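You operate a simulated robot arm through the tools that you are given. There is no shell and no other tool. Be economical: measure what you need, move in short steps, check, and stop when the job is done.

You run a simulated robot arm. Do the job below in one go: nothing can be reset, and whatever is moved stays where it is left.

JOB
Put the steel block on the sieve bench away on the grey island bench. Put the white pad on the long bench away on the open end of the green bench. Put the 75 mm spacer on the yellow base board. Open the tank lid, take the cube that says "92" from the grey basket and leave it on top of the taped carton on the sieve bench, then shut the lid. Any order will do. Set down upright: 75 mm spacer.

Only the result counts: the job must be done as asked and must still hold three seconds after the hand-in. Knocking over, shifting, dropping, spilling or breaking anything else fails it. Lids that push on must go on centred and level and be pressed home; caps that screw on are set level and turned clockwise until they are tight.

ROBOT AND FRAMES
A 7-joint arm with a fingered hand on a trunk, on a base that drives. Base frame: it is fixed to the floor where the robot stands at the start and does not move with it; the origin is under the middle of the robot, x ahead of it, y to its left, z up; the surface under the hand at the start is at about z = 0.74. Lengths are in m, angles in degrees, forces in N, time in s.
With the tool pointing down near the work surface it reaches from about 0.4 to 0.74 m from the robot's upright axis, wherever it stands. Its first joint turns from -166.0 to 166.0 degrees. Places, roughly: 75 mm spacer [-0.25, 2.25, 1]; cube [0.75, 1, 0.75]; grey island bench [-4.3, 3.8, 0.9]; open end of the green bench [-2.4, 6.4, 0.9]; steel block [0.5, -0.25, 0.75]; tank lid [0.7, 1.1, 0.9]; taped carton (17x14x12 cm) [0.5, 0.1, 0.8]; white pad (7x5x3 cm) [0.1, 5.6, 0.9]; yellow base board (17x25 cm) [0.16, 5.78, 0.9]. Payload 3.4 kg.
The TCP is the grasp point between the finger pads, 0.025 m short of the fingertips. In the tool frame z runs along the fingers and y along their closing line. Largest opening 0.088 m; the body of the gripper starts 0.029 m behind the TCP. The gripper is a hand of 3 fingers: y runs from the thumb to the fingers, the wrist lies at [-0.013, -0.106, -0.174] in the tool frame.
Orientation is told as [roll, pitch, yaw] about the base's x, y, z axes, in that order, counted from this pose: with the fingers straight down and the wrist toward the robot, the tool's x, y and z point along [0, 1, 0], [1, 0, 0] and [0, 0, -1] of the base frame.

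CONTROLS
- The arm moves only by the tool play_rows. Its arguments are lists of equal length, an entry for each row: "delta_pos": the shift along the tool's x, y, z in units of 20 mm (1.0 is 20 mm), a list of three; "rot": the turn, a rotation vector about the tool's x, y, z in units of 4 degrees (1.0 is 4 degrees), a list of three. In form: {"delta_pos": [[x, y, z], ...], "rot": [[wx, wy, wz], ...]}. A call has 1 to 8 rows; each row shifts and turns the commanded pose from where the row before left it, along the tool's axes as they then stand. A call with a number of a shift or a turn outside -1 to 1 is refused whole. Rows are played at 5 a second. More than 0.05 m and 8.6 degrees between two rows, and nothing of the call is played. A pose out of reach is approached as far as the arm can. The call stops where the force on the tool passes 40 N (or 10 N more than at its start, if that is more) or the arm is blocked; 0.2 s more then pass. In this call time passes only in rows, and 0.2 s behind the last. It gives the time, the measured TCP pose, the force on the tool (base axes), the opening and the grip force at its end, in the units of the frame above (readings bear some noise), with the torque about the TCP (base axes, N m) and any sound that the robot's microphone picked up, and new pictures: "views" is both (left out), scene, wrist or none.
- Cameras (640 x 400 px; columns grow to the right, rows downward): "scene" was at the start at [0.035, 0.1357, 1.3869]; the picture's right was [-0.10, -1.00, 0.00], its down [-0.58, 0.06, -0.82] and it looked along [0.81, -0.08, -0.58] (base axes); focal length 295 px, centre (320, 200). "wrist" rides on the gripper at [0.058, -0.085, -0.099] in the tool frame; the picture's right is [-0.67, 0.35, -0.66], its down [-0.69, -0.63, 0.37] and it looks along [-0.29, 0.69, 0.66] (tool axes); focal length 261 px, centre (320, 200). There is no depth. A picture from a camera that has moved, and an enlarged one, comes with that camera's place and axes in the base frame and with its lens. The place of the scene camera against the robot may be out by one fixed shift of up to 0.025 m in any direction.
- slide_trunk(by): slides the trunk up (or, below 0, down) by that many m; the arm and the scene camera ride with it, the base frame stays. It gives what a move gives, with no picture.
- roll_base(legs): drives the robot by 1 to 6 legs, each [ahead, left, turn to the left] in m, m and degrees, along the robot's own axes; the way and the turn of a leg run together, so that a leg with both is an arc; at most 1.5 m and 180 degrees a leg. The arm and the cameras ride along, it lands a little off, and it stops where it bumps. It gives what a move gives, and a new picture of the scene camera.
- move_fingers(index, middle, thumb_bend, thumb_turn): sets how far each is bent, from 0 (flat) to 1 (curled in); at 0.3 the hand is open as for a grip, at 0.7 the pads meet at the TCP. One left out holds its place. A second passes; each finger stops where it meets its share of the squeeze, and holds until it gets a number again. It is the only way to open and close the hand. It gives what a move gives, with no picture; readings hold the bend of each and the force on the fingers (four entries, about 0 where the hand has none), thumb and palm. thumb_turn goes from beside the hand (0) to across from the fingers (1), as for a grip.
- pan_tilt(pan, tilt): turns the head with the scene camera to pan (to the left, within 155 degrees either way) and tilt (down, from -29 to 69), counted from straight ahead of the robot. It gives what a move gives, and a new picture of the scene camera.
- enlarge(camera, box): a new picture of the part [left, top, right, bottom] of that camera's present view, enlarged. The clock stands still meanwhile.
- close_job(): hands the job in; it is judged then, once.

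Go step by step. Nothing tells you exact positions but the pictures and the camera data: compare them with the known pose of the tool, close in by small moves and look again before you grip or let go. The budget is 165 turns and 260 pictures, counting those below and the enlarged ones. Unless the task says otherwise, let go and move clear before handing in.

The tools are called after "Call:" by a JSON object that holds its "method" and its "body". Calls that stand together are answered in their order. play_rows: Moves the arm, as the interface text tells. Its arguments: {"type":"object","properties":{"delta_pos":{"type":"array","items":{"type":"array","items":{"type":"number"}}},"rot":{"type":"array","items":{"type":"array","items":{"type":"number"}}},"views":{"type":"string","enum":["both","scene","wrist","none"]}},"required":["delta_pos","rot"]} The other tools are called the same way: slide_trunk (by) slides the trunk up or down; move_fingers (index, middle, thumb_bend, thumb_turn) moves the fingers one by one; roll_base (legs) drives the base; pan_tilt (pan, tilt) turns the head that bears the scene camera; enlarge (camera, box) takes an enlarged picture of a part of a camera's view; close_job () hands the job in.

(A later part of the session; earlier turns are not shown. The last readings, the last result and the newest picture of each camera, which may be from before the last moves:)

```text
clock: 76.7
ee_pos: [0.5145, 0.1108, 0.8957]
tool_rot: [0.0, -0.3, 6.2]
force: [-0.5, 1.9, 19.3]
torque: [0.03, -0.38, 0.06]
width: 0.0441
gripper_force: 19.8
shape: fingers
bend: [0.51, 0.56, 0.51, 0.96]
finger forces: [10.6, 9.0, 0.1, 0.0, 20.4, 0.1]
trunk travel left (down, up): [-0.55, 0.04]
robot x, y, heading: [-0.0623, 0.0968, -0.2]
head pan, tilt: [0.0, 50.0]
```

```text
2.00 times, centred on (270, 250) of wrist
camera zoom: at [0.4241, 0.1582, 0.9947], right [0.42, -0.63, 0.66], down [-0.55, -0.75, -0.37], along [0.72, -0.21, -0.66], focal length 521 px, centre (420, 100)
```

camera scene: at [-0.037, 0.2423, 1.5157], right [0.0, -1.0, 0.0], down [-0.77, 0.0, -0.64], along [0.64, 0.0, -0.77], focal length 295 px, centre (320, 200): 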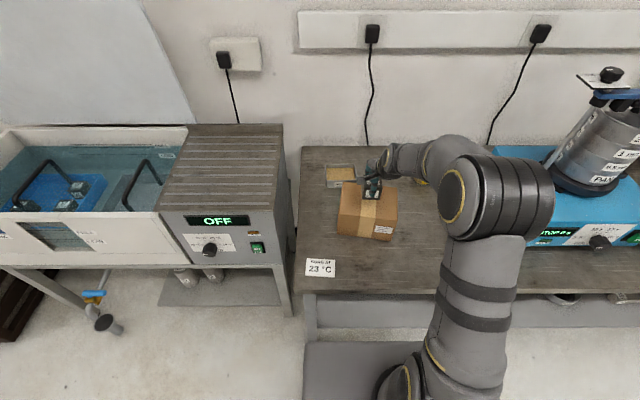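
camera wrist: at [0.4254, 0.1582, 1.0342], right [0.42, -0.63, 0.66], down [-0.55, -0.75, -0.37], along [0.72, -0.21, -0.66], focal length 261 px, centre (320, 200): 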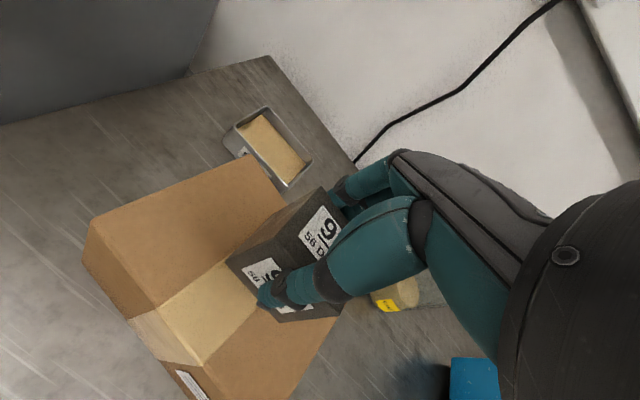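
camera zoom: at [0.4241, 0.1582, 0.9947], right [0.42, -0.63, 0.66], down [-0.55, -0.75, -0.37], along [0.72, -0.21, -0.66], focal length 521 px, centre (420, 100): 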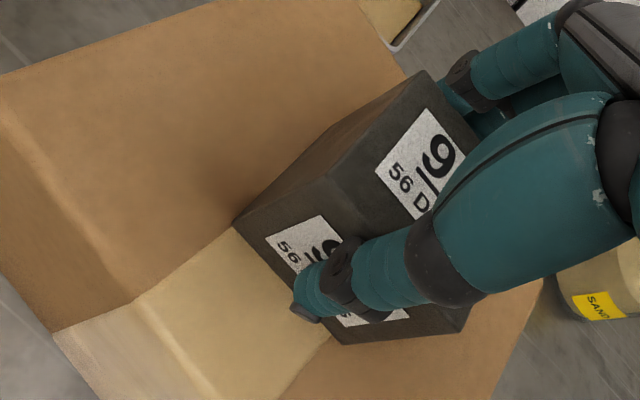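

It is in contact at TCP z ≈ 0.897. I'll ease off slightly, then open.

Call:
{"method": "play_rows", "body": {"delta_pos": [[0, 0, -0.12]], "rot": [[0, 0, 0]], "views": "none"}}

Call:
{"method": "move_fingers", "body": {"index": 0.42, "middle": 0.45, "thumb_bend": 0.42}}

Call:
{"method": "move_fingers", "body": {"index": 0.3, "middle": 0.3, "thumb_bend": 0.3}}

Call:
{"method": "play_rows", "body": {"delta_pos": [[0, 0, -0.5], [0, 0, -1], [0, 0, -1], [0, 0, -1], [0, 0, -1], [0, 0, -1]], "rot": [[0, 0, 0], [0, 0, 0], [0, 0, 0], [0, 0, 0], [0, 0, 0], [0, 0, 0]], "views": "both"}}

```text
clock: 77.0
ee_pos: [0.5145, 0.1102, 0.8951]
tool_rot: [0.0, 0.0, 6.2]
force: [2.3, 3.0, 11.6]
torque: [0.02, -0.44, 0.01]
width: 0.0441
gripper_force: 19.9
shape: fingers
bend: [0.51, 0.56, 0.52, 0.96]
finger forces: [11.8, 9.0, 0.0, 0.1, 18.8, 0.0]
trunk travel left (down, up): [-0.55, 0.04]
robot x, y, heading: [-0.06, 0.1005, -0.3]
head pan, tilt: [0.0, 50.0]
```

```text
clock: 78.0
ee_pos: [0.5149, 0.1104, 0.8957]
tool_rot: [0.0, 0.0, 6.2]
force: [-0.6, 0.2, -0.6]
torque: [0.02, -0.06, -0.02]
width: 0.0593
gripper_force: 0.1
shape: fingers
bend: [0.42, 0.45, 0.42, 0.97]
finger forces: [0.1, 0.0, 0.1, 0.1, 0.8, 0.0]
trunk travel left (down, up): [-0.55, 0.04]
robot x, y, heading: [-0.0597, 0.0991, -0.1]
head pan, tilt: [0.0, 50.0]
```

```text
clock: 79.0
ee_pos: [0.5145, 0.1108, 0.8956]
tool_rot: [0.1, 0.0, 6.2]
force: [0.4, 0.4, -0.5]
torque: [-0.03, 0.0, -0.02]
width: 0.0845
gripper_force: 0.1
shape: fingers
bend: [0.3, 0.3, 0.3, 0.97]
finger forces: [0.0, 0.0, 0.0, 0.0, 0.1, 0.0]
trunk travel left (down, up): [-0.55, 0.04]
robot x, y, heading: [-0.0602, 0.0978, 0.2]
head pan, tilt: [0.0, 50.0]
```

```text
clock: 80.5
ee_pos: [0.5153, 0.1111, 1.0062]
tool_rot: [0.0, 0.0, 6.1]
force: [-0.9, 0.1, 0.2]
torque: [0.0, 0.0, 0.01]
width: 0.0846
gripper_force: 0.1
shape: fingers
bend: [0.3, 0.3, 0.3, 0.97]
finger forces: [0.1, 0.0, 0.0, 0.1, 0.0, 0.0]
trunk travel left (down, up): [-0.55, 0.04]
robot x, y, heading: [-0.0618, 0.0989, -0.1]
head pan, tilt: [0.0, 50.0]
camera scene: at [-0.0376, 0.2423, 1.5157], right [0.0, -1.0, 0.0], down [-0.77, 0.0, -0.64], along [0.64, 0.0, -0.77], focal length 295 px, centre (320, 200)
camera wrist: at [0.4252, 0.158, 1.1053], right [0.42, -0.63, 0.65], down [-0.55, -0.75, -0.37], along [0.72, -0.21, -0.66], focal length 261 px, centre (320, 200)
```

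scene: 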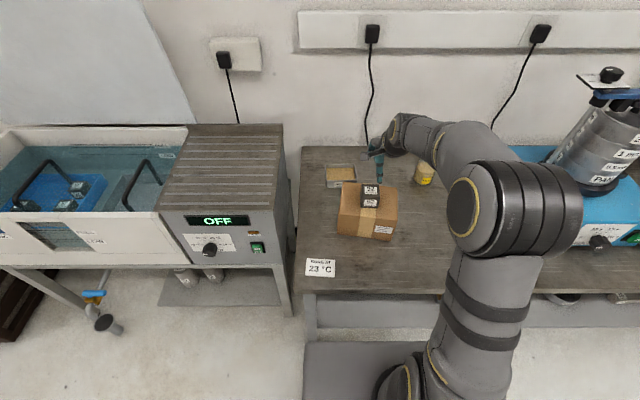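
wrist: 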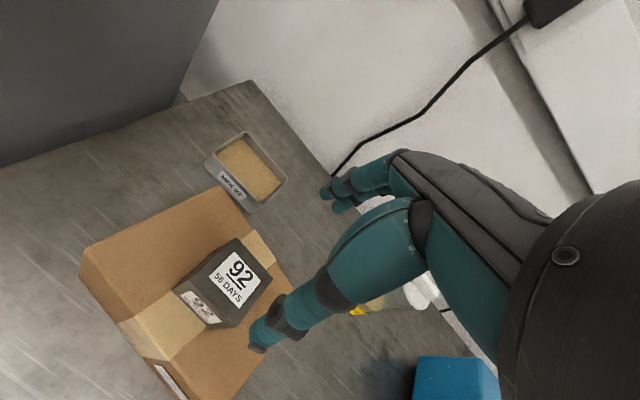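

Cube 92 is on the carton. I'll go back to the tank to shut the lid: raise, drive left, and pitch the hand forward.

Call:
{"method": "slide_trunk", "body": {"by": 0.04}}

Call:
{"method": "play_rows", "body": {"delta_pos": [[0, 0, -1], [0, 0, -1], [0, 0, -1], [0, 0, -1], [0, 0, -1], [0, 0, -1], [0, 0, -1], [0, 0, -1]], "rot": [[0, 0, 0.5], [0, 0, 0.5], [0, 0, 0.5], [0, 0, 0], [0, 0, 0], [0, 0, 0], [0, 0, 0], [0, 0, 0]], "views": "none"}}

Call:
{"method": "roll_base", "body": {"legs": [[0, 0.92, 0]]}}

Call:
{"method": "play_rows", "body": {"delta_pos": [[0, 0, -1], [0, 0, -1], [0, 0, -1], [0, 0, -0.5], [0, 0, -0.5], [0, 0, 0], [0, 0, 0], [0, 0, 0]], "rot": [[-1, 0, 0], [-1, 0, 0], [-1, 0, 0], [-1, 0, 0], [-1, 0, 0], [-1, 0, 0], [-1, 0, 0], [-1, 0, 0]], "views": "both"}}

```text
clock: 81.3
ee_pos: [0.5145, 0.1104, 1.0458]
tool_rot: [0.0, 0.0, 6.2]
force: [-0.7, -0.5, 0.9]
torque: [0.01, 0.0, 0.01]
width: 0.0844
gripper_force: 0.1
shape: fingers
bend: [0.3, 0.3, 0.3, 0.97]
finger forces: [0.1, 0.0, 0.0, 0.1, 0.0, 0.1]
trunk travel left (down, up): [-0.59, 0.0]
robot x, y, heading: [-0.0635, 0.0971, -0.2]
head pan, tilt: [0.0, 50.0]
```

```text
clock: 83.1
ee_pos: [0.5144, 0.1114, 1.2054]
tool_rot: [0.0, 0.0, 0.2]
force: [-0.4, 0.3, -0.5]
torque: [-0.02, -0.02, -0.03]
width: 0.0845
gripper_force: 0.1
shape: fingers
bend: [0.3, 0.3, 0.3, 0.97]
finger forces: [0.0, 0.0, 0.1, 0.0, 0.1, 0.1]
trunk travel left (down, up): [-0.59, 0.0]
robot x, y, heading: [-0.0629, 0.0957, -0.6]
head pan, tilt: [0.0, 50.0]
```

```text
clock: 87.9
ee_pos: [0.5202, 1.0327, 1.2066]
tool_rot: [0.0, 0.0, 0.0]
force: [0.2, -0.3, -0.3]
torque: [-0.01, 0.02, 0.02]
width: 0.0847
gripper_force: 0.1
shape: fingers
bend: [0.3, 0.3, 0.3, 0.97]
finger forces: [0.0, 0.1, 0.0, 0.1, 0.0, 0.0]
trunk travel left (down, up): [-0.59, 0.0]
robot x, y, heading: [-0.0604, 1.0236, -0.5]
head pan, tilt: [0.0, 50.0]
camera scene: at [-0.0314, 1.1674, 1.5556], right [-0.01, -1.0, 0.0], down [-0.77, 0.01, -0.64], along [0.64, -0.01, -0.77], focal length 295 px, centre (320, 200)
```

scene: 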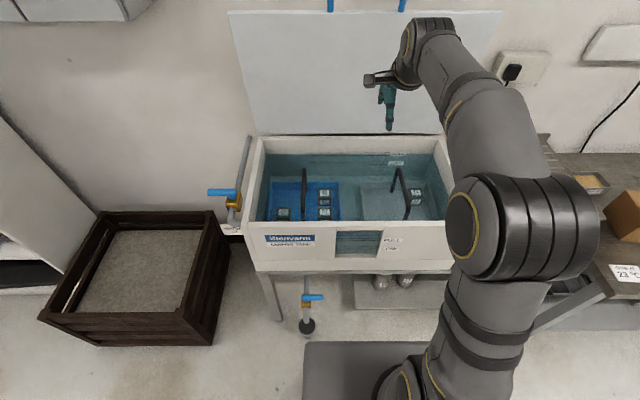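

```text
clock: 89.7
ee_pos: [0.5118, 1.0323, 1.2853]
tool_rot: [0.0, -32.1, 0.1]
force: [0.6, -0.4, -1.0]
torque: [0.01, -0.03, 0.02]
width: 0.0844
gripper_force: 0.0
shape: fingers
bend: [0.3, 0.3, 0.3, 0.97]
finger forces: [0.0, 0.0, 0.0, 0.0, 0.1, 0.0]
trunk travel left (down, up): [-0.59, 0.0]
robot x, y, heading: [-0.0568, 1.0226, -0.5]
head pan, tilt: [0.0, 50.0]
camera scene: at [-0.0315, 1.1671, 1.5557], right [-0.01, -1.0, 0.0], down [-0.77, 0.01, -0.64], along [0.64, -0.01, -0.77], focal length 295 px, centre (320, 200)
camera wrist: at [0.3875, 1.0901, 1.3246], right [-0.05, -0.67, 0.74], down [-0.34, -0.69, -0.64], along [0.94, -0.29, -0.19], focal length 261 px, centre (320, 200)
```

scene: 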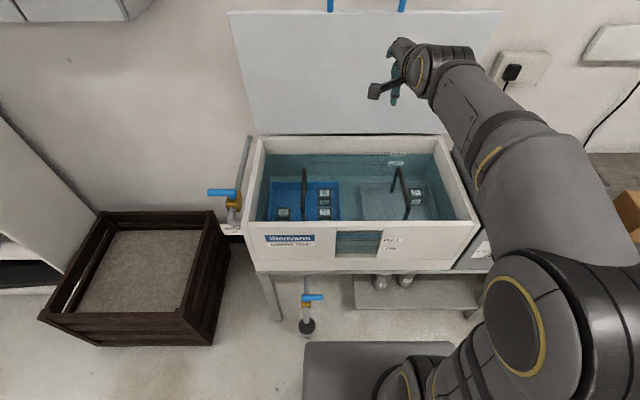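
wrist: 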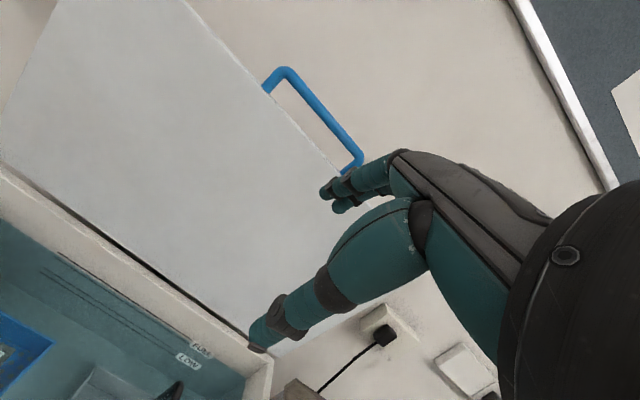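

The handle bar is now at about (0.85, 0.96–1.15, 1.335), with the lid near vertical. I'll drive in close again and bring the hand up towards the bar, checking the reach.

Call:
{"method": "roll_base", "body": {"legs": [[0.12, 0, 0]]}}

Call:
{"method": "move_fingers", "body": {"index": 0.55, "middle": 0.55, "thumb_bend": 0.3}}

Call:
{"method": "play_rows", "body": {"delta_pos": [[0.2, 0.7, -0.6], [0.2, 0.7, -0.6], [0.2, 0.7, -0.6], [0.2, 0.7, -0.6], [0.2, 0.9, 0.2], [0, 0.9, 0.3], [0, 0.9, 0.3], [0, 0.9, 0.3]], "rot": [[0, 0, 0], [0, 0, 0], [0, 0, 0], [0, 0, 0], [0, 0, 0], [0, 0, 0], [0, 0, 0], [0, 0, 0]], "views": "both"}}

```text
clock: 91.0
ee_pos: [0.6324, 1.0327, 1.2838]
tool_rot: [-0.1, -31.9, 0.0]
force: [-0.5, -0.5, 0.5]
torque: [-0.01, 0.01, 0.01]
width: 0.0847
gripper_force: 0.1
shape: fingers
bend: [0.3, 0.3, 0.3, 0.97]
finger forces: [0.1, 0.0, 0.0, 0.0, 0.0, 0.0]
trunk travel left (down, up): [-0.59, 0.0]
robot x, y, heading: [0.0629, 1.0233, -0.5]
head pan, tilt: [0.0, 50.0]
camera scene: at [0.0895, 1.1662, 1.5556], right [-0.01, -1.0, 0.0], down [-0.77, 0.01, -0.64], along [0.64, 0.0, -0.77], focal length 295 px, centre (320, 200)
```

scene: 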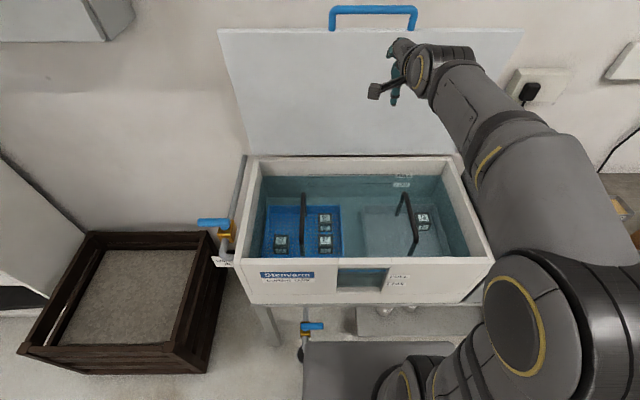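

```text
clock: 92.0
ee_pos: [0.6313, 1.0323, 1.284]
tool_rot: [0.0, -32.0, 0.1]
force: [-0.3, -0.1, -0.1]
torque: [0.0, -0.03, 0.02]
width: 0.0576
gripper_force: 0.0
shape: fingers
bend: [0.55, 0.55, 0.3, 0.97]
finger forces: [0.1, 0.0, 0.0, 0.0, 0.0, 0.1]
trunk travel left (down, up): [-0.59, 0.0]
robot x, y, heading: [0.0608, 1.0222, -0.2]
head pan, tilt: [0.0, 50.0]
```

```text
clock: 93.8
ee_pos: [0.7262, 1.0526, 1.3745]
tool_rot: [0.1, -31.9, 0.0]
force: [0.8, 0.2, 0.9]
torque: [-0.01, -0.02, -0.02]
width: 0.0577
gripper_force: 0.0
shape: fingers
bend: [0.55, 0.55, 0.3, 0.97]
finger forces: [0.0, 0.0, 0.0, 0.1, 0.0, 0.0]
trunk travel left (down, up): [-0.59, 0.0]
robot x, y, heading: [0.0605, 1.0248, -0.3]
head pan, tilt: [0.0, 50.0]
camera scene: at [0.0888, 1.1663, 1.5557], right [-0.01, -1.0, 0.0], down [-0.77, 0.01, -0.64], along [0.64, 0.0, -0.77], focal length 295 px, centre (320, 200)
camera wrist: at [0.6025, 1.1094, 1.4143], right [-0.05, -0.67, 0.74], down [-0.34, -0.69, -0.64], along [0.94, -0.28, -0.19], focal length 261 px, centre (320, 200)
```

scene: 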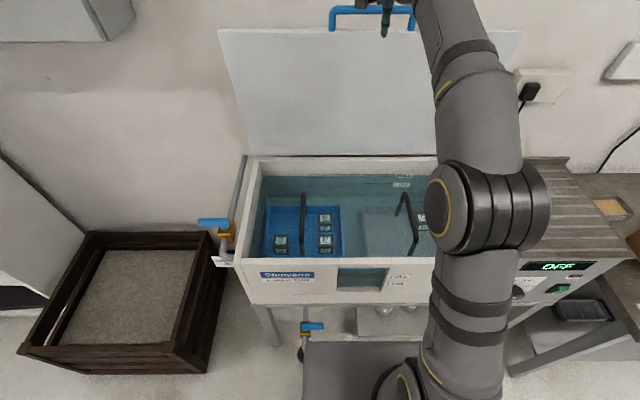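
wrist: 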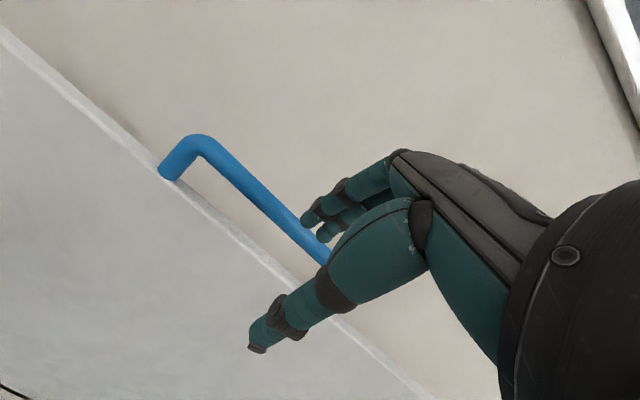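

The bar is at (0.817, 0.955–1.146, 1.334). I'll shift over it, then look again before lowering onto it.

Call:
{"method": "play_rows", "body": {"delta_pos": [[0, 0.7, 0], [0, 0.7, 0], [0, 0.7, 0], [0, 0.7, 0], [0, 0, 0.9], [0, 0, 0.9]], "rot": [[0, 0, 0], [0, 0, 0], [0, 0, 0], [0, 0, 0], [0, 0, 0], [0, 0, 0]], "views": "wrist"}}

```text
clock: 95.2
ee_pos: [0.7676, 1.0534, 1.3595]
tool_rot: [0.1, -32.0, 0.0]
force: [0.4, -0.1, -0.4]
torque: [0.0, -0.01, -0.03]
width: 0.0576
gripper_force: 0.0
shape: fingers
bend: [0.55, 0.55, 0.3, 0.97]
finger forces: [0.0, 0.0, 0.1, 0.0, 0.0, 0.0]
out of reach, approached as far as the arm can: row 3, 4
trunk travel left (down, up): [-0.59, 0.0]
robot x, y, heading: [0.067, 1.0223, -0.3]
head pan, tilt: [0.0, 50.0]
camera wrist: at [0.6447, 1.1099, 1.3985], right [-0.05, -0.67, 0.74], down [-0.34, -0.69, -0.64], along [0.94, -0.28, -0.19], focal length 261 px, centre (320, 200)
```

wrist: 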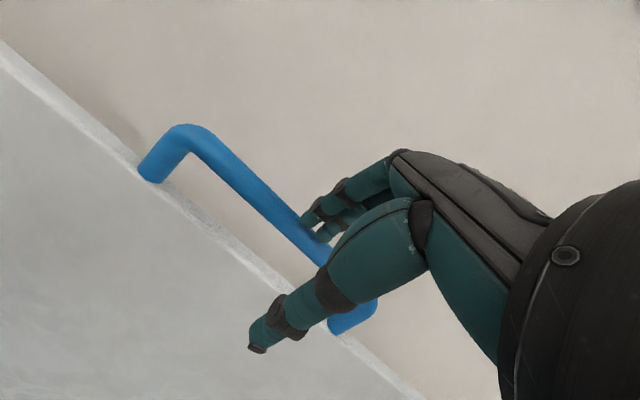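

I'm near the reach limit. Pitching the hand further forward will extend it, so I'll do that and nudge forward.

Call:
{"method": "play_rows", "body": {"delta_pos": [[0, 0, 0], [0, 0, 0], [0, 0.3, 0], [0, 0.3, 0], [0, 0.3, 0]], "rot": [[-1, 0, 0], [-1, 0, 0], [-1, 0, 0], [0, 0, 0], [0, 0, 0]], "views": "wrist"}}

```text
clock: 96.4
ee_pos: [0.781, 1.0531, 1.3714]
tool_rot: [0.1, -43.8, 0.0]
force: [-0.3, 0.3, 0.0]
torque: [0.0, 0.01, -0.02]
width: 0.0574
gripper_force: 0.0
shape: fingers
bend: [0.55, 0.55, 0.3, 0.97]
finger forces: [0.0, 0.0, 0.1, 0.1, 0.0, 0.1]
trunk travel left (down, up): [-0.59, 0.0]
robot x, y, heading: [0.0633, 1.022, -0.4]
head pan, tilt: [0.0, 50.0]
camera wrist: at [0.6524, 1.1095, 1.3839], right [-0.2, -0.67, 0.71], down [-0.2, -0.69, -0.7], along [0.96, -0.28, 0.01], focal length 261 px, centre (320, 200)
```

wrist: 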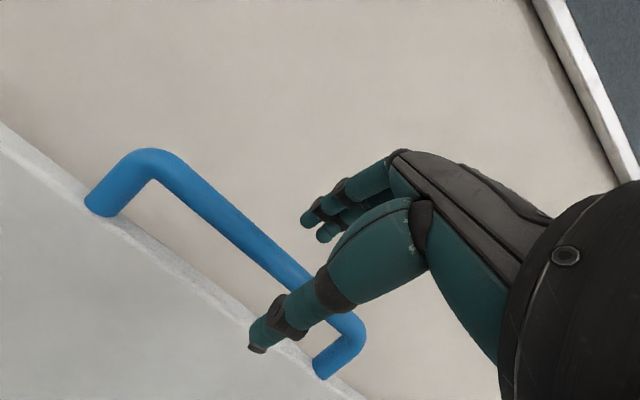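

The bar is straight ahead along the tool axis, about 5 cm away. I'll advance and close.

Call:
{"method": "play_rows", "body": {"delta_pos": [[0, 0.05, 0.8], [0, 0.05, 0.8], [0, 0, 0.8]], "rot": [[0, 0, 0], [0, 0, 0], [0, 0, 0]], "views": "wrist"}}

```text
clock: 97.2
ee_pos: [0.8165, 1.0528, 1.3382]
tool_rot: [0.0, -44.0, 0.0]
force: [-0.4, 0.1, -0.1]
torque: [-0.02, 0.01, 0.03]
width: 0.0575
gripper_force: 0.0
shape: fingers
bend: [0.55, 0.55, 0.3, 0.97]
finger forces: [0.0, 0.0, 0.0, 0.1, 0.0, 0.0]
trunk travel left (down, up): [-0.59, 0.0]
robot x, y, heading: [0.0643, 1.0229, -0.4]
head pan, tilt: [0.0, 50.0]
camera wrist: at [0.6874, 1.1097, 1.3508], right [-0.2, -0.67, 0.71], down [-0.2, -0.69, -0.7], along [0.96, -0.28, 0.01], focal length 261 px, centre (320, 200)
```

wrist: 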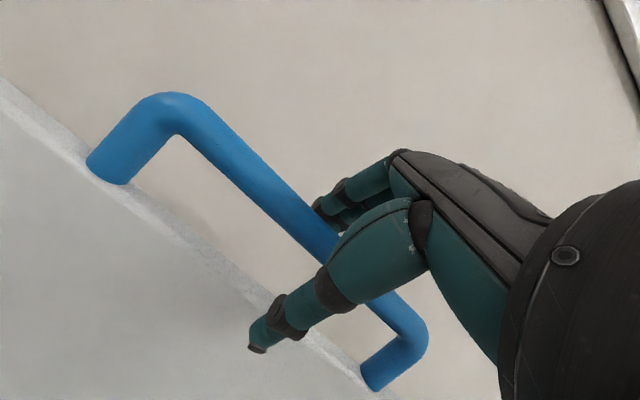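

The bar lies between fingers and thumb. I'll close now.

Call:
{"method": "move_fingers", "body": {"index": 0.75, "middle": 0.75, "thumb_bend": 0.7}}

Call:
{"method": "enlarge", "body": {"camera": "wrist", "box": [200, 130, 440, 370]}}

```text
clock: 98.2
ee_pos: [0.8161, 1.0532, 1.3389]
tool_rot: [0.0, -44.0, 0.0]
force: [-1.1, 0.1, -1.7]
torque: [-0.03, 0.01, 0.0]
width: 0.0
gripper_force: 1.0
shape: fingers
bend: [0.75, 0.75, 0.62, 0.97]
finger forces: [0.1, 0.0, 0.0, 0.0, 1.9, 0.0]
trunk travel left (down, up): [-0.59, 0.0]
robot x, y, heading: [0.0645, 1.0229, -0.3]
head pan, tilt: [0.0, 50.0]
```

```text
1.67 times, centred on (320, 250) of wrist
camera zoom: at [0.6868, 1.1097, 1.351], right [-0.2, -0.67, 0.71], down [-0.2, -0.69, -0.7], along [0.96, -0.28, 0.01], focal length 434 px, centre (320, 117)
```

zoom: 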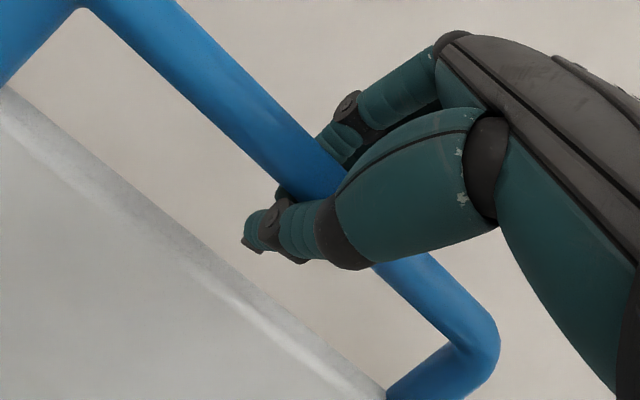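

The hand is looped on the bar. I'll pull the lid back along its arc.

Call:
{"method": "play_rows", "body": {"delta_pos": [[0, -0.805, -0.593], [0, -0.83, -0.558], [0, -0.854, -0.521], [0, -0.875, -0.483], [0, -0.895, -0.446], [0, -0.914, -0.407], [0, -0.93, -0.367], [0, -0.946, -0.326]], "rot": [[0, 0, 0], [0, 0, 0], [0, 0, 0], [0, 0, 0], [0, 0, 0], [0, 0, 0], [0, 0, 0], [0, 0, 0]], "views": "both"}}

```text
clock: 100.0
ee_pos: [0.6679, 1.0512, 1.2963]
tool_rot: [0.0, -44.0, -0.1]
force: [2.8, -1.8, -2.7]
torque: [-0.06, -0.01, -0.03]
width: 0.0002
gripper_force: 2.6
shape: fingers
bend: [0.75, 0.74, 0.63, 0.98]
finger forces: [1.6, 1.4, 0.1, 0.1, 1.8, 0.0]
out of reach, approached as far as the arm can: row 8
trunk travel left (down, up): [-0.59, 0.0]
robot x, y, heading: [0.0632, 1.0211, -0.3]
head pan, tilt: [0.0, 50.0]
camera scene: at [0.0891, 1.1656, 1.5557], right [-0.01, -1.0, 0.0], down [-0.77, 0.01, -0.64], along [0.64, 0.0, -0.77], focal length 295 px, centre (320, 200)
camera wrist: at [0.5395, 1.1078, 1.3089], right [-0.2, -0.67, 0.71], down [-0.2, -0.69, -0.7], along [0.96, -0.29, 0.01], focal length 261 px, centre (320, 200)
```

scene: 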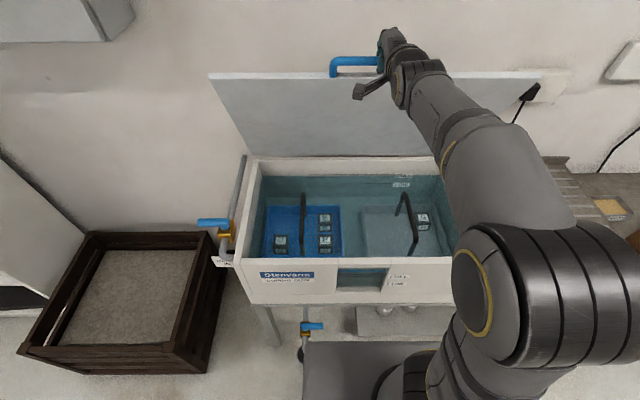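
wrist: 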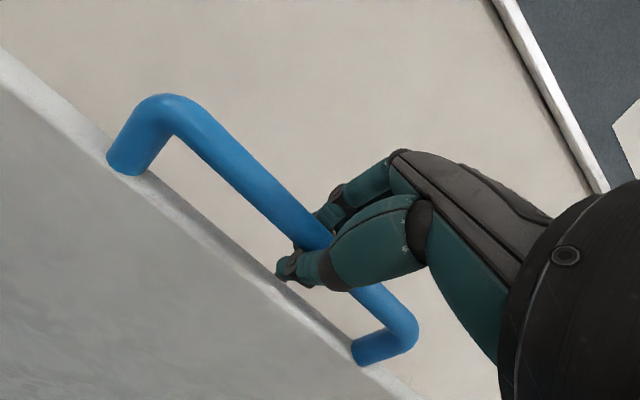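

The lid is at about 64°. I'll keep lowering along the arc while easing the hand's pitch back towards vertical so the arm stays in reach.

Call:
{"method": "play_rows", "body": {"delta_pos": [[0, -0.957, -0.289], [0, -0.984, -0.179], [0, -0.998, -0.066], [0, -0.999, 0.047], [0, -0.987, 0.158], [0, -0.963, 0.269], [0, -0.927, 0.376], [0, -0.878, 0.479]], "rot": [[1, 0, 0], [1, 0, 0], [1, 0, 0], [1, 0, 0], [1, 0, 0], [1, 0, 0], [1, 0, 0], [1, 0, 0]], "views": "both"}}

```text
clock: 101.8
ee_pos: [0.548, 1.0537, 1.2071]
tool_rot: [0.0, -11.9, 0.1]
force: [3.9, -0.5, -1.1]
torque: [-0.02, -0.01, 0.01]
width: 0.0002
gripper_force: 1.9
shape: fingers
bend: [0.75, 0.74, 0.63, 0.98]
finger forces: [1.8, 1.4, 0.1, 0.0, 1.1, 0.1]
out of reach, approached as far as the arm can: row 1
trunk travel left (down, up): [-0.59, 0.0]
robot x, y, heading: [0.0625, 1.0208, -0.4]
head pan, tilt: [0.0, 50.0]
camera scene: at [0.089, 1.1663, 1.5557], right [-0.01, -1.0, 0.0], down [-0.77, 0.01, -0.64], along [0.64, 0.0, -0.77], focal length 295 px, centre (320, 200)
camera wrist: at [0.4442, 1.1106, 1.2861], right [0.21, -0.67, 0.71], down [-0.54, -0.69, -0.49], along [0.82, -0.28, -0.5], focal length 261 px, centre (320, 200)
```

scene: 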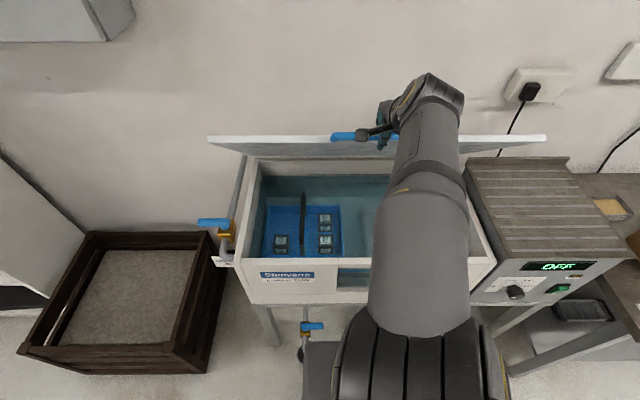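
wrist: 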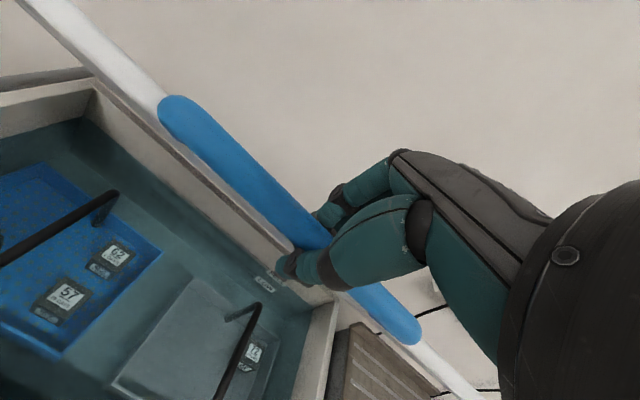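

Call:
{"method": "play_rows", "body": {"delta_pos": [[0, -0.836, 0.549], [0, -0.811, 0.585], [0, -0.785, 0.62], [0, -0.757, 0.653], [0, -0.728, 0.686], [0, -0.698, 0.716], [0, -0.667, 0.745]], "rot": [[0, 0, 0], [0, 0, 0], [0, 0, 0], [0, 0, 0], [0, 0, 0], [0, 0, 0], [0, 0, 0]], "views": "wrist"}}

```text
clock: 103.4
ee_pos: [0.4638, 1.0443, 1.0789]
tool_rot: [5.7, -8.5, -2.7]
force: [0.2, 0.8, -0.3]
torque: [-0.03, 0.0, -0.02]
width: 0.0
gripper_force: 0.4
shape: fingers
bend: [0.75, 0.75, 0.64, 0.98]
finger forces: [0.9, 0.1, 0.0, 0.0, 0.0, 0.0]
trunk travel left (down, up): [-0.59, 0.0]
robot x, y, heading: [0.061, 1.022, -0.6]
head pan, tilt: [0.0, 50.0]
camera wrist: at [0.3665, 1.0969, 1.1706], right [0.22, -0.74, 0.63], down [-0.59, -0.62, -0.52], along [0.78, -0.26, -0.58], focal length 261 px, centre (320, 200)
```

wrist: 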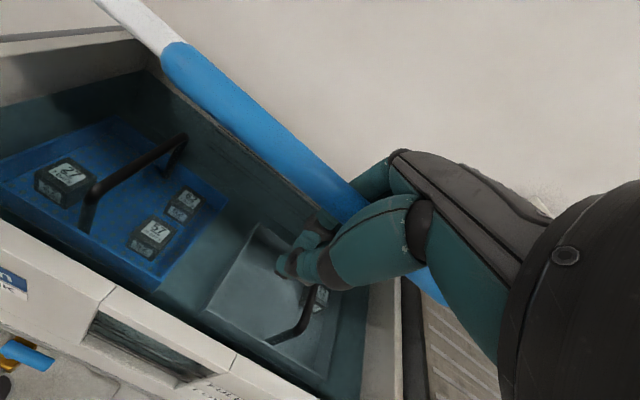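

The lid is at about 27° and the arm is cramped. I'll release the bar (the lid holds itself) and back the base away so I can press it shut from above.

Call:
{"method": "move_fingers", "body": {"thumb_bend": 0.3}}

Call:
{"method": "move_fingers", "body": {"index": 0.56, "middle": 0.56}}

Call:
{"method": "play_rows", "body": {"delta_pos": [[0, 0, -0.5], [0, 0, -0.8], [0, 0, -1], [0, 0, -1], [0, 0, -1]], "rot": [[0, 0, 0], [0, 0, 0], [0, 0, 0], [0, 0, 0], [0, 0, 0]], "views": "both"}}

```text
clock: 104.4
ee_pos: [0.4606, 1.0436, 1.0763]
tool_rot: [5.9, -8.2, -3.2]
force: [-0.3, 0.5, -0.4]
torque: [0.02, -0.01, -0.02]
width: 0.0321
gripper_force: 0.3
shape: fingers
bend: [0.75, 0.75, 0.3, 0.98]
finger forces: [0.5, 0.0, 0.1, 0.0, 0.0, 0.0]
trunk travel left (down, up): [-0.59, 0.0]
robot x, y, heading: [0.0599, 1.0223, -0.4]
head pan, tilt: [0.0, 50.0]
```

```text
clock: 105.4
ee_pos: [0.4596, 1.044, 1.0785]
tool_rot: [5.9, -8.2, -3.2]
force: [-7.2, -0.7, 2.1]
torque: [-0.03, -0.04, -0.06]
width: 0.0563
gripper_force: 3.9
shape: fingers
bend: [0.56, 0.61, 0.3, 0.98]
finger forces: [0.0, 7.1, 0.0, 0.0, 0.0, 0.1]
trunk travel left (down, up): [-0.59, 0.0]
robot x, y, heading: [0.0617, 1.0208, -0.5]
head pan, tilt: [0.0, 50.0]
```

```text
clock: 105.8
ee_pos: [0.4575, 1.0465, 1.0777]
tool_rot: [8.0, -6.8, -3.0]
force: [-2.0, 0.5, 2.2]
torque: [-0.04, -0.05, -0.02]
width: 0.0561
gripper_force: 1.2
shape: fingers
bend: [0.56, 0.58, 0.3, 0.98]
finger forces: [0.3, 2.3, 0.0, 0.1, 0.0, 0.0]
trunk travel left (down, up): [-0.59, 0.0]
robot x, y, heading: [0.0601, 1.0246, -0.5]
head pan, tilt: [0.0, 50.0]
stopped in row 2: the arm was blocked; the commanded pose is now the measured one
camera scene: at [0.0873, 1.1665, 1.5557], right [-0.01, -1.0, 0.0], down [-0.77, 0.0, -0.64], along [0.64, 0.0, -0.77], focal length 295 px, centre (320, 200)
camera wrist: at [0.3636, 1.0952, 1.1735], right [0.24, -0.77, 0.59], down [-0.6, -0.6, -0.53], along [0.76, -0.23, -0.61], focal length 261 px, centre (320, 200)
```

scene: 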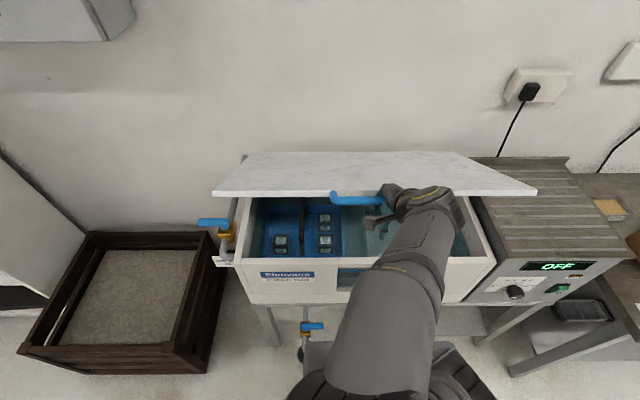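
wrist: 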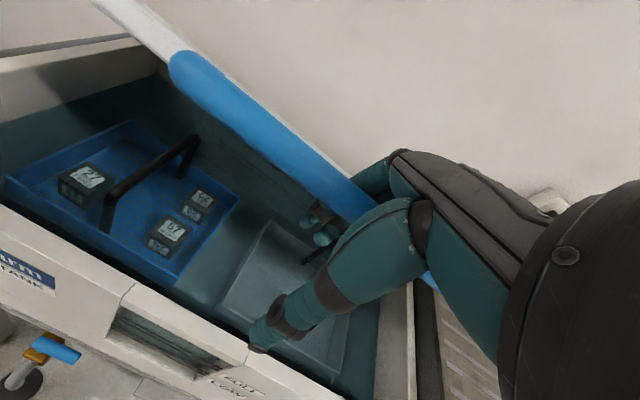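

The arm is folded to its limit here. I'll re-close and retrace the arc a little to where the arm has room, then release there.

Call:
{"method": "move_fingers", "body": {"index": 0.75, "middle": 0.75, "thumb_bend": 0.65}}

Call:
{"method": "play_rows", "body": {"delta_pos": [[0, 0.667, -0.745], [0, 0.698, -0.716], [0, 0.728, -0.686], [0, 0.757, -0.653], [0, 0.785, -0.62], [0, 0.811, -0.585], [0, 0.836, -0.549]], "rot": [[-0.6, -1, 0], [-0.6, -1, 0], [0, 0, 0], [0, 0, 0], [0, 0, 0], [0, 0, 0], [0, 0, 0]], "views": "both"}}

```text
clock: 106.8
ee_pos: [0.4591, 1.0478, 1.0773]
tool_rot: [8.0, -6.8, -2.9]
force: [3.9, -0.4, -1.8]
torque: [0.01, 0.1, -0.01]
width: 0.0
gripper_force: 1.4
shape: fingers
bend: [0.75, 0.75, 0.65, 0.98]
finger forces: [4.0, 0.1, 0.0, 0.0, 0.0, 0.0]
trunk travel left (down, up): [-0.59, 0.0]
robot x, y, heading: [0.0623, 1.0207, -0.6]
head pan, tilt: [0.0, 50.0]
```

```text
clock: 108.4
ee_pos: [0.5449, 1.0411, 1.1872]
tool_rot: [-0.1, -11.6, -3.1]
force: [-0.7, 0.4, 0.4]
torque: [0.01, -0.01, 0.02]
width: 0.0
gripper_force: 0.3
shape: fingers
bend: [0.75, 0.75, 0.64, 0.97]
finger forces: [0.0, 0.1, 0.0, 0.0, 0.6, 0.0]
trunk travel left (down, up): [-0.59, 0.0]
robot x, y, heading: [0.0625, 1.0196, -0.3]
head pan, tilt: [0.0, 50.0]
camera scene: at [0.0882, 1.1661, 1.5557], right [-0.01, -1.0, 0.0], down [-0.77, 0.01, -0.64], along [0.64, 0.0, -0.77], focal length 295 px, centre (320, 200)
camera wrist: at [0.4461, 1.1042, 1.2677], right [0.17, -0.68, 0.71], down [-0.58, -0.66, -0.48], along [0.8, -0.33, -0.51], focal length 261 px, centre (320, 200)
```

scene: 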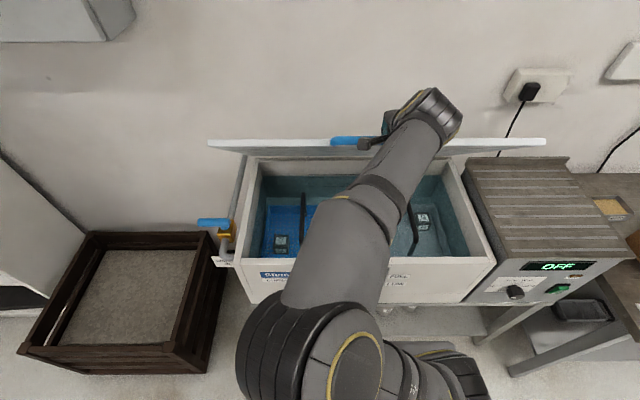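
wrist: 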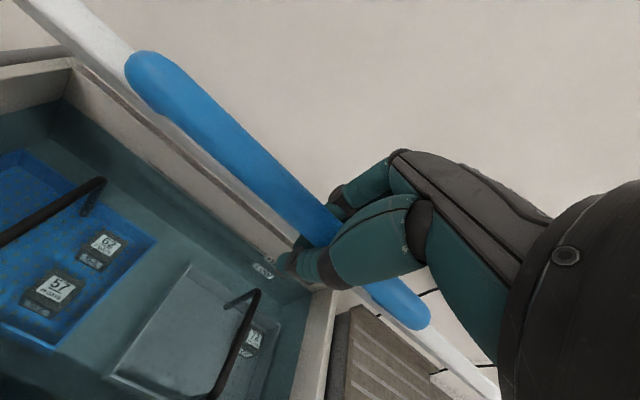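

The lid is back at about 45° and the arm has room. I'll release and retreat upward.

Call:
{"method": "move_fingers", "body": {"thumb_bend": 0.3}}

Call:
{"method": "move_fingers", "body": {"index": 0.57, "middle": 0.57}}

Call:
{"method": "play_rows", "body": {"delta_pos": [[0, 0, -0.5], [0, 0, -0.8], [0, 0, -1], [0, 0, -1]], "rot": [[0, 0, 0], [0, 0, 0], [0, 0, 0], [0, 0, 0]], "views": "both"}}

```text
clock: 109.4
ee_pos: [0.5449, 1.0417, 1.1864]
tool_rot: [-0.1, -11.7, -3.2]
force: [0.2, -0.3, -0.4]
torque: [0.03, -0.01, -0.01]
width: 0.0321
gripper_force: 0.0
shape: fingers
bend: [0.75, 0.75, 0.3, 0.97]
finger forces: [0.0, 0.0, 0.0, 0.0, 0.1, 0.1]
trunk travel left (down, up): [-0.59, 0.0]
robot x, y, heading: [0.0605, 1.0184, -0.3]
head pan, tilt: [0.0, 50.0]
```

```text
clock: 110.4
ee_pos: [0.541, 1.0418, 1.1883]
tool_rot: [-0.1, -11.7, -3.2]
force: [-11.3, 0.7, 12.1]
torque: [0.04, -0.05, 0.03]
width: 0.0475
gripper_force: 7.7
shape: fingers
bend: [0.64, 0.61, 0.3, 0.97]
finger forces: [8.6, 7.6, 0.0, 0.1, 0.0, 0.1]
trunk travel left (down, up): [-0.59, 0.0]
robot x, y, heading: [0.0627, 1.0262, -0.4]
head pan, tilt: [0.0, 50.0]
```

```text
clock: 111.4
ee_pos: [0.5317, 1.0423, 1.2528]
tool_rot: [-0.1, -11.7, -3.0]
force: [-0.3, -0.3, 0.0]
torque: [0.0, 0.03, 0.03]
width: 0.056
gripper_force: 0.0
shape: fingers
bend: [0.56, 0.56, 0.3, 0.97]
finger forces: [0.0, 0.0, 0.0, 0.1, 0.0, 0.1]
trunk travel left (down, up): [-0.59, 0.0]
robot x, y, heading: [0.0629, 1.0224, -0.5]
head pan, tilt: [0.0, 50.0]
camera scene: at [0.088, 1.1663, 1.5556], right [-0.01, -1.0, 0.0], down [-0.77, 0.01, -0.64], along [0.64, 0.0, -0.77], focal length 295 px, centre (320, 200)
camera wrist: at [0.4325, 1.1051, 1.3331], right [0.17, -0.68, 0.71], down [-0.58, -0.66, -0.48], along [0.8, -0.33, -0.51], focal length 261 px, centre (320, 200)
```

scene: 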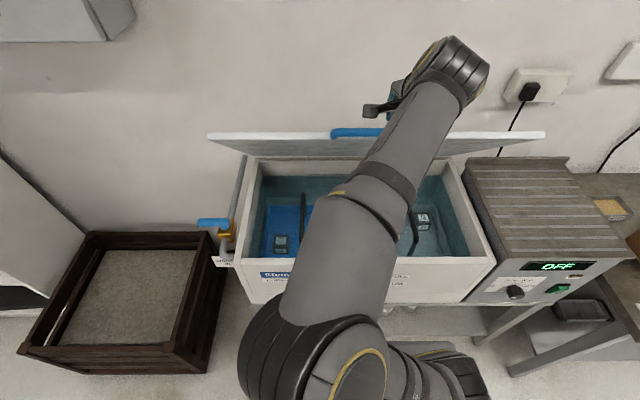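
wrist: 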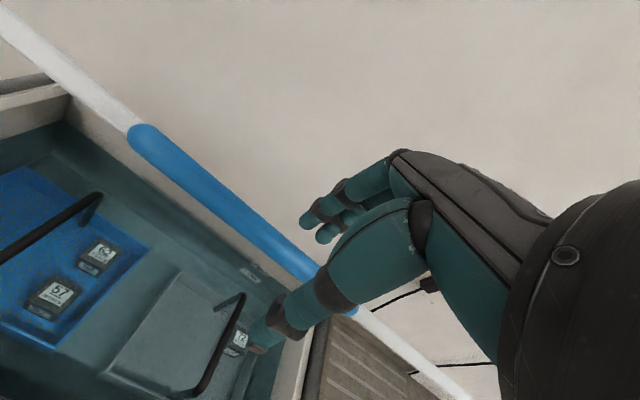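

I'm clear of the bar. I'll close the hand into a fist, raise it, back the base 0.14 m, and come over the lid's upper face.

Call:
{"method": "play_rows", "body": {"delta_pos": [[0, 0, -1], [0, 0, -1], [0, 0, -1], [0, 0, -0.5]], "rot": [[0, 0, 0], [0, 0, 0], [0, 0, 0], [0, 0, 0]], "views": "none"}}

Call:
{"method": "move_fingers", "body": {"index": 0.7, "middle": 0.7, "thumb_bend": 0.7}}

Call:
{"method": "roll_base", "body": {"legs": [[-0.14, 0, 0]]}}

Call:
{"method": "play_rows", "body": {"delta_pos": [[0, 0.95, 0.1], [0, 0.95, 0.1], [0, 0.95, 0.1], [0, 0.95, 0.1], [0, 0.95, 0.1], [0, 0.95, 0.1], [0, 0.95, 0.1], [0, 0.95, 0.1]], "rot": [[0, 0, 0], [0, 0, 0], [0, 0, 0], [0, 0, 0], [0, 0, 0], [0, 0, 0], [0, 0, 0], [0, 0, 0]], "views": "both"}}

```text
clock: 112.4
ee_pos: [0.5184, 1.0434, 1.3212]
tool_rot: [-0.1, -11.7, -3.2]
force: [-0.5, -0.3, 0.4]
torque: [0.0, 0.04, 0.0]
width: 0.056
gripper_force: 0.0
shape: fingers
bend: [0.56, 0.56, 0.3, 0.97]
finger forces: [0.0, 0.1, 0.0, 0.0, 0.1, 0.1]
trunk travel left (down, up): [-0.59, 0.0]
robot x, y, heading: [0.0638, 1.0205, -0.7]
head pan, tilt: [0.0, 50.0]
```

```text
clock: 113.4
ee_pos: [0.5159, 1.043, 1.3194]
tool_rot: [-0.1, -11.8, -3.1]
force: [0.4, 0.3, 0.4]
torque: [-0.01, -0.02, 0.0]
width: 0.0
gripper_force: 0.0
shape: fingers
bend: [0.7, 0.7, 0.7, 0.97]
finger forces: [0.0, 0.1, 0.1, 0.0, 0.1, 0.0]
trunk travel left (down, up): [-0.59, 0.0]
robot x, y, heading: [0.0579, 1.0252, -0.5]
head pan, tilt: [0.0, 50.0]
```

```text
clock: 114.7
ee_pos: [0.3759, 1.043, 1.3219]
tool_rot: [-0.1, -11.8, -3.1]
force: [-0.4, -0.6, 1.1]
torque: [0.02, -0.04, -0.05]
width: 0.0
gripper_force: 0.0
shape: fingers
bend: [0.7, 0.7, 0.7, 0.97]
finger forces: [0.0, 0.0, 0.0, 0.1, 0.0, 0.1]
trunk travel left (down, up): [-0.59, 0.0]
robot x, y, heading: [-0.075, 1.0245, -0.6]
head pan, tilt: [0.0, 50.0]
camera scene: at [-0.053, 1.1673, 1.5557], right [-0.01, -1.0, 0.0], down [-0.77, 0.01, -0.64], along [0.64, 0.0, -0.77], focal length 295 px, centre (320, 200)
```

scene: 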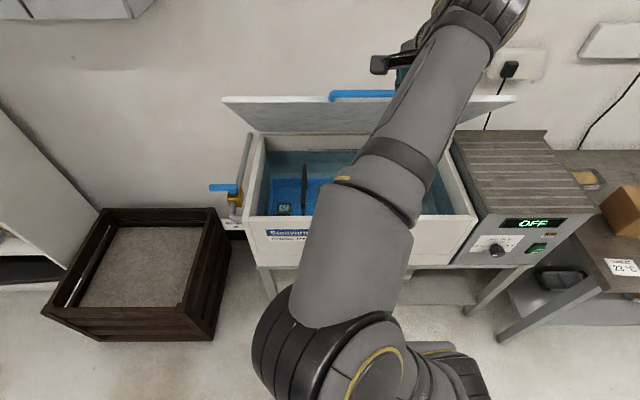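

```text
clock: 116.5
ee_pos: [0.5299, 1.0349, 1.3337]
tool_rot: [-0.1, -11.6, -3.1]
force: [-0.8, -0.2, -0.7]
torque: [-0.03, 0.0, 0.0]
width: 0.0
gripper_force: 0.0
shape: fingers
bend: [0.7, 0.7, 0.7, 0.97]
finger forces: [0.0, 0.0, 0.0, 0.0, 0.0, 0.0]
trunk travel left (down, up): [-0.59, 0.0]
robot x, y, heading: [-0.0783, 1.0207, -0.1]
head pan, tilt: [0.0, 50.0]
camera scene: at [-0.0511, 1.167, 1.5557], right [-0.01, -1.0, 0.0], down [-0.77, 0.01, -0.64], along [0.64, 0.0, -0.77], focal length 295 px, centre (320, 200)
camera wrist: at [0.4307, 1.0973, 1.415], right [0.17, -0.68, 0.71], down [-0.58, -0.66, -0.49], along [0.8, -0.33, -0.51], focal length 261 px, centre (320, 200)
```

scene: 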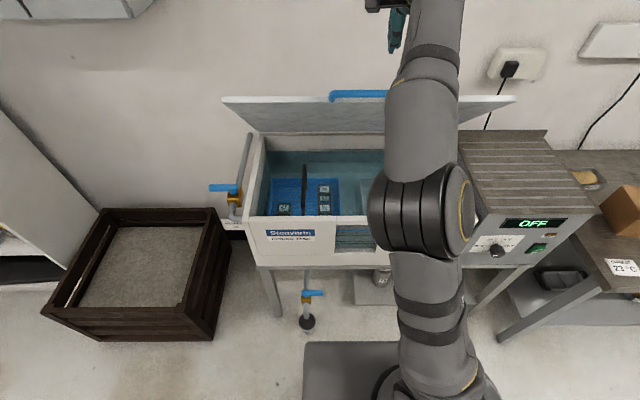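
wrist: 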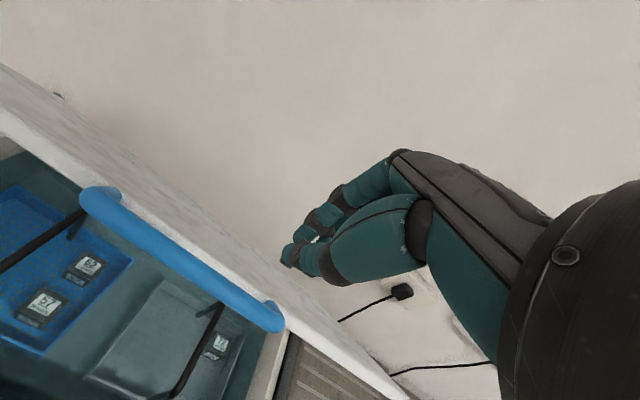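

Call:
{"method": "play_rows", "body": {"delta_pos": [[0, 0.9, 0.2], [0, 0.9, 0.2], [0, 0.9, 0.2], [0, 0.5, 0.9], [0, 0, 1], [0, -0.2, 1], [0, -0.2, 1], [0, -0.2, 1]], "rot": [[0, 0, 0], [0, 0, 0], [0, 0, 0], [0, 0, 0], [0, 0, 0], [0, 0, 0], [0, 0, 0], [0, 0, 0]], "views": "both"}}

```text
clock: 118.3
ee_pos: [0.5832, 1.0331, 1.2364]
tool_rot: [-0.1, -11.7, -3.1]
force: [0.4, -0.6, -0.5]
torque: [0.02, -0.01, -0.01]
width: 0.0
gripper_force: 0.1
shape: fingers
bend: [0.7, 0.7, 0.7, 0.97]
finger forces: [0.0, 0.0, 0.1, 0.1, 0.0, 0.1]
out of reach, approached as far as the arm can: row 3
trunk travel left (down, up): [-0.59, 0.0]
robot x, y, heading: [-0.0787, 1.0241, -0.4]
head pan, tilt: [0.0, 50.0]
camera scene: at [-0.0517, 1.1673, 1.5557], right [-0.01, -1.0, 0.0], down [-0.77, 0.01, -0.64], along [0.64, 0.0, -0.77], focal length 295 px, centre (320, 200)
camera wrist: at [0.484, 1.0954, 1.3168], right [0.17, -0.68, 0.71], down [-0.58, -0.66, -0.48], along [0.8, -0.33, -0.51], focal length 261 px, centre (320, 200)
```

scene: 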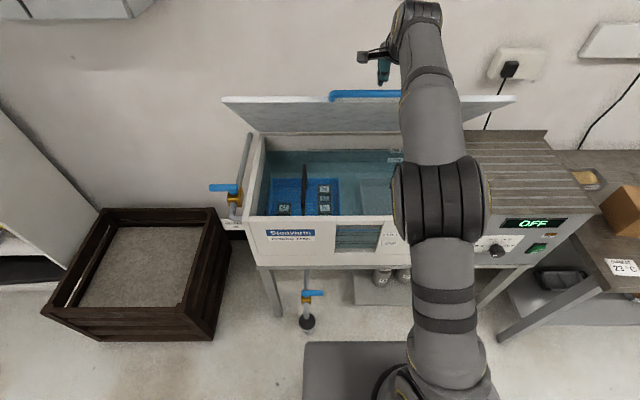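
wrist: 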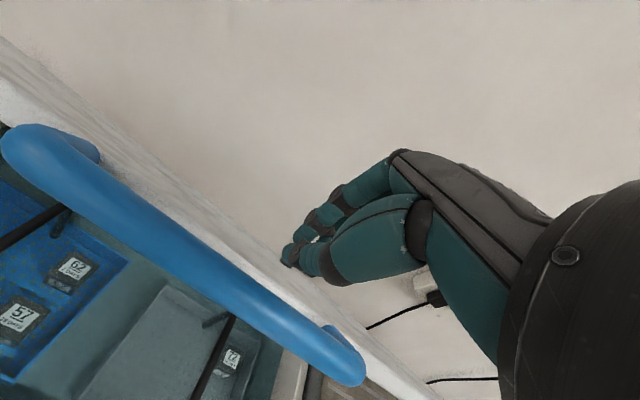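

The fist is just above the lid near its front edge. I'll press down steadily.

Call:
{"method": "play_rows", "body": {"delta_pos": [[0, -0.4, 0.94], [0, -0.4, 0.94], [0, -0.4, 0.94], [0, -0.4, 0.94], [0, -0.4, 0.94], [0, -0.4, 0.94], [0, -0.4, 0.94], [0, -0.4, 0.94]], "rot": [[0, 0, 0], [0, 0, 0], [0, 0, 0], [0, 0, 0], [0, 0, 0], [0, 0, 0], [0, 0, 0], [0, 0, 0]], "views": "both"}}

```text
clock: 120.1
ee_pos: [0.5456, 1.0333, 1.0782]
tool_rot: [-0.1, -11.9, -3.1]
force: [-30.1, 0.6, 13.8]
torque: [0.06, 1.67, -0.09]
width: 0.0505
gripper_force: 17.8
shape: fingers
bend: [0.7, 0.7, 0.33, 0.96]
finger forces: [0.0, 0.1, 0.0, 0.0, 36.0, 0.1]
trunk travel left (down, up): [-0.59, 0.0]
robot x, y, heading: [-0.0766, 1.0248, -0.1]
head pan, tilt: [0.0, 50.0]
camera scene: at [-0.0592, 1.1672, 1.5558], right [-0.01, -1.0, 0.0], down [-0.76, 0.01, -0.65], along [0.65, 0.0, -0.76], focal length 295 px, centre (320, 200)
camera wrist: at [0.4464, 1.0966, 1.1586], right [0.17, -0.68, 0.71], down [-0.58, -0.66, -0.49], along [0.8, -0.33, -0.5], focal length 261 px, centre (320, 200)
```

scene: 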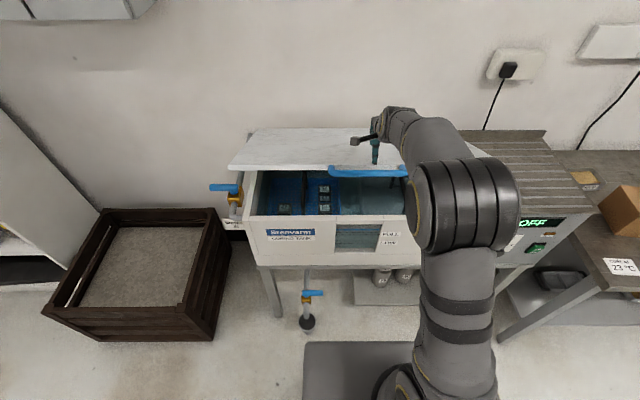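
wrist: 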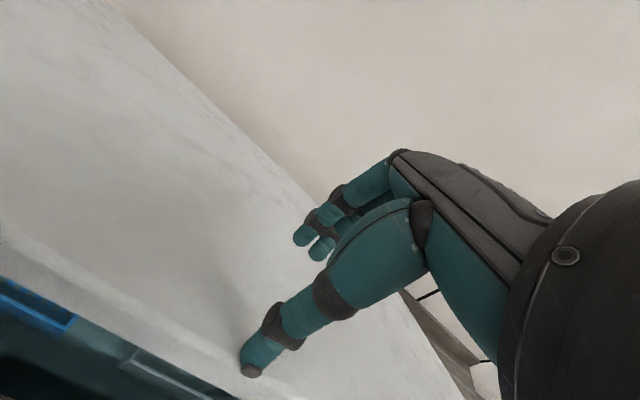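

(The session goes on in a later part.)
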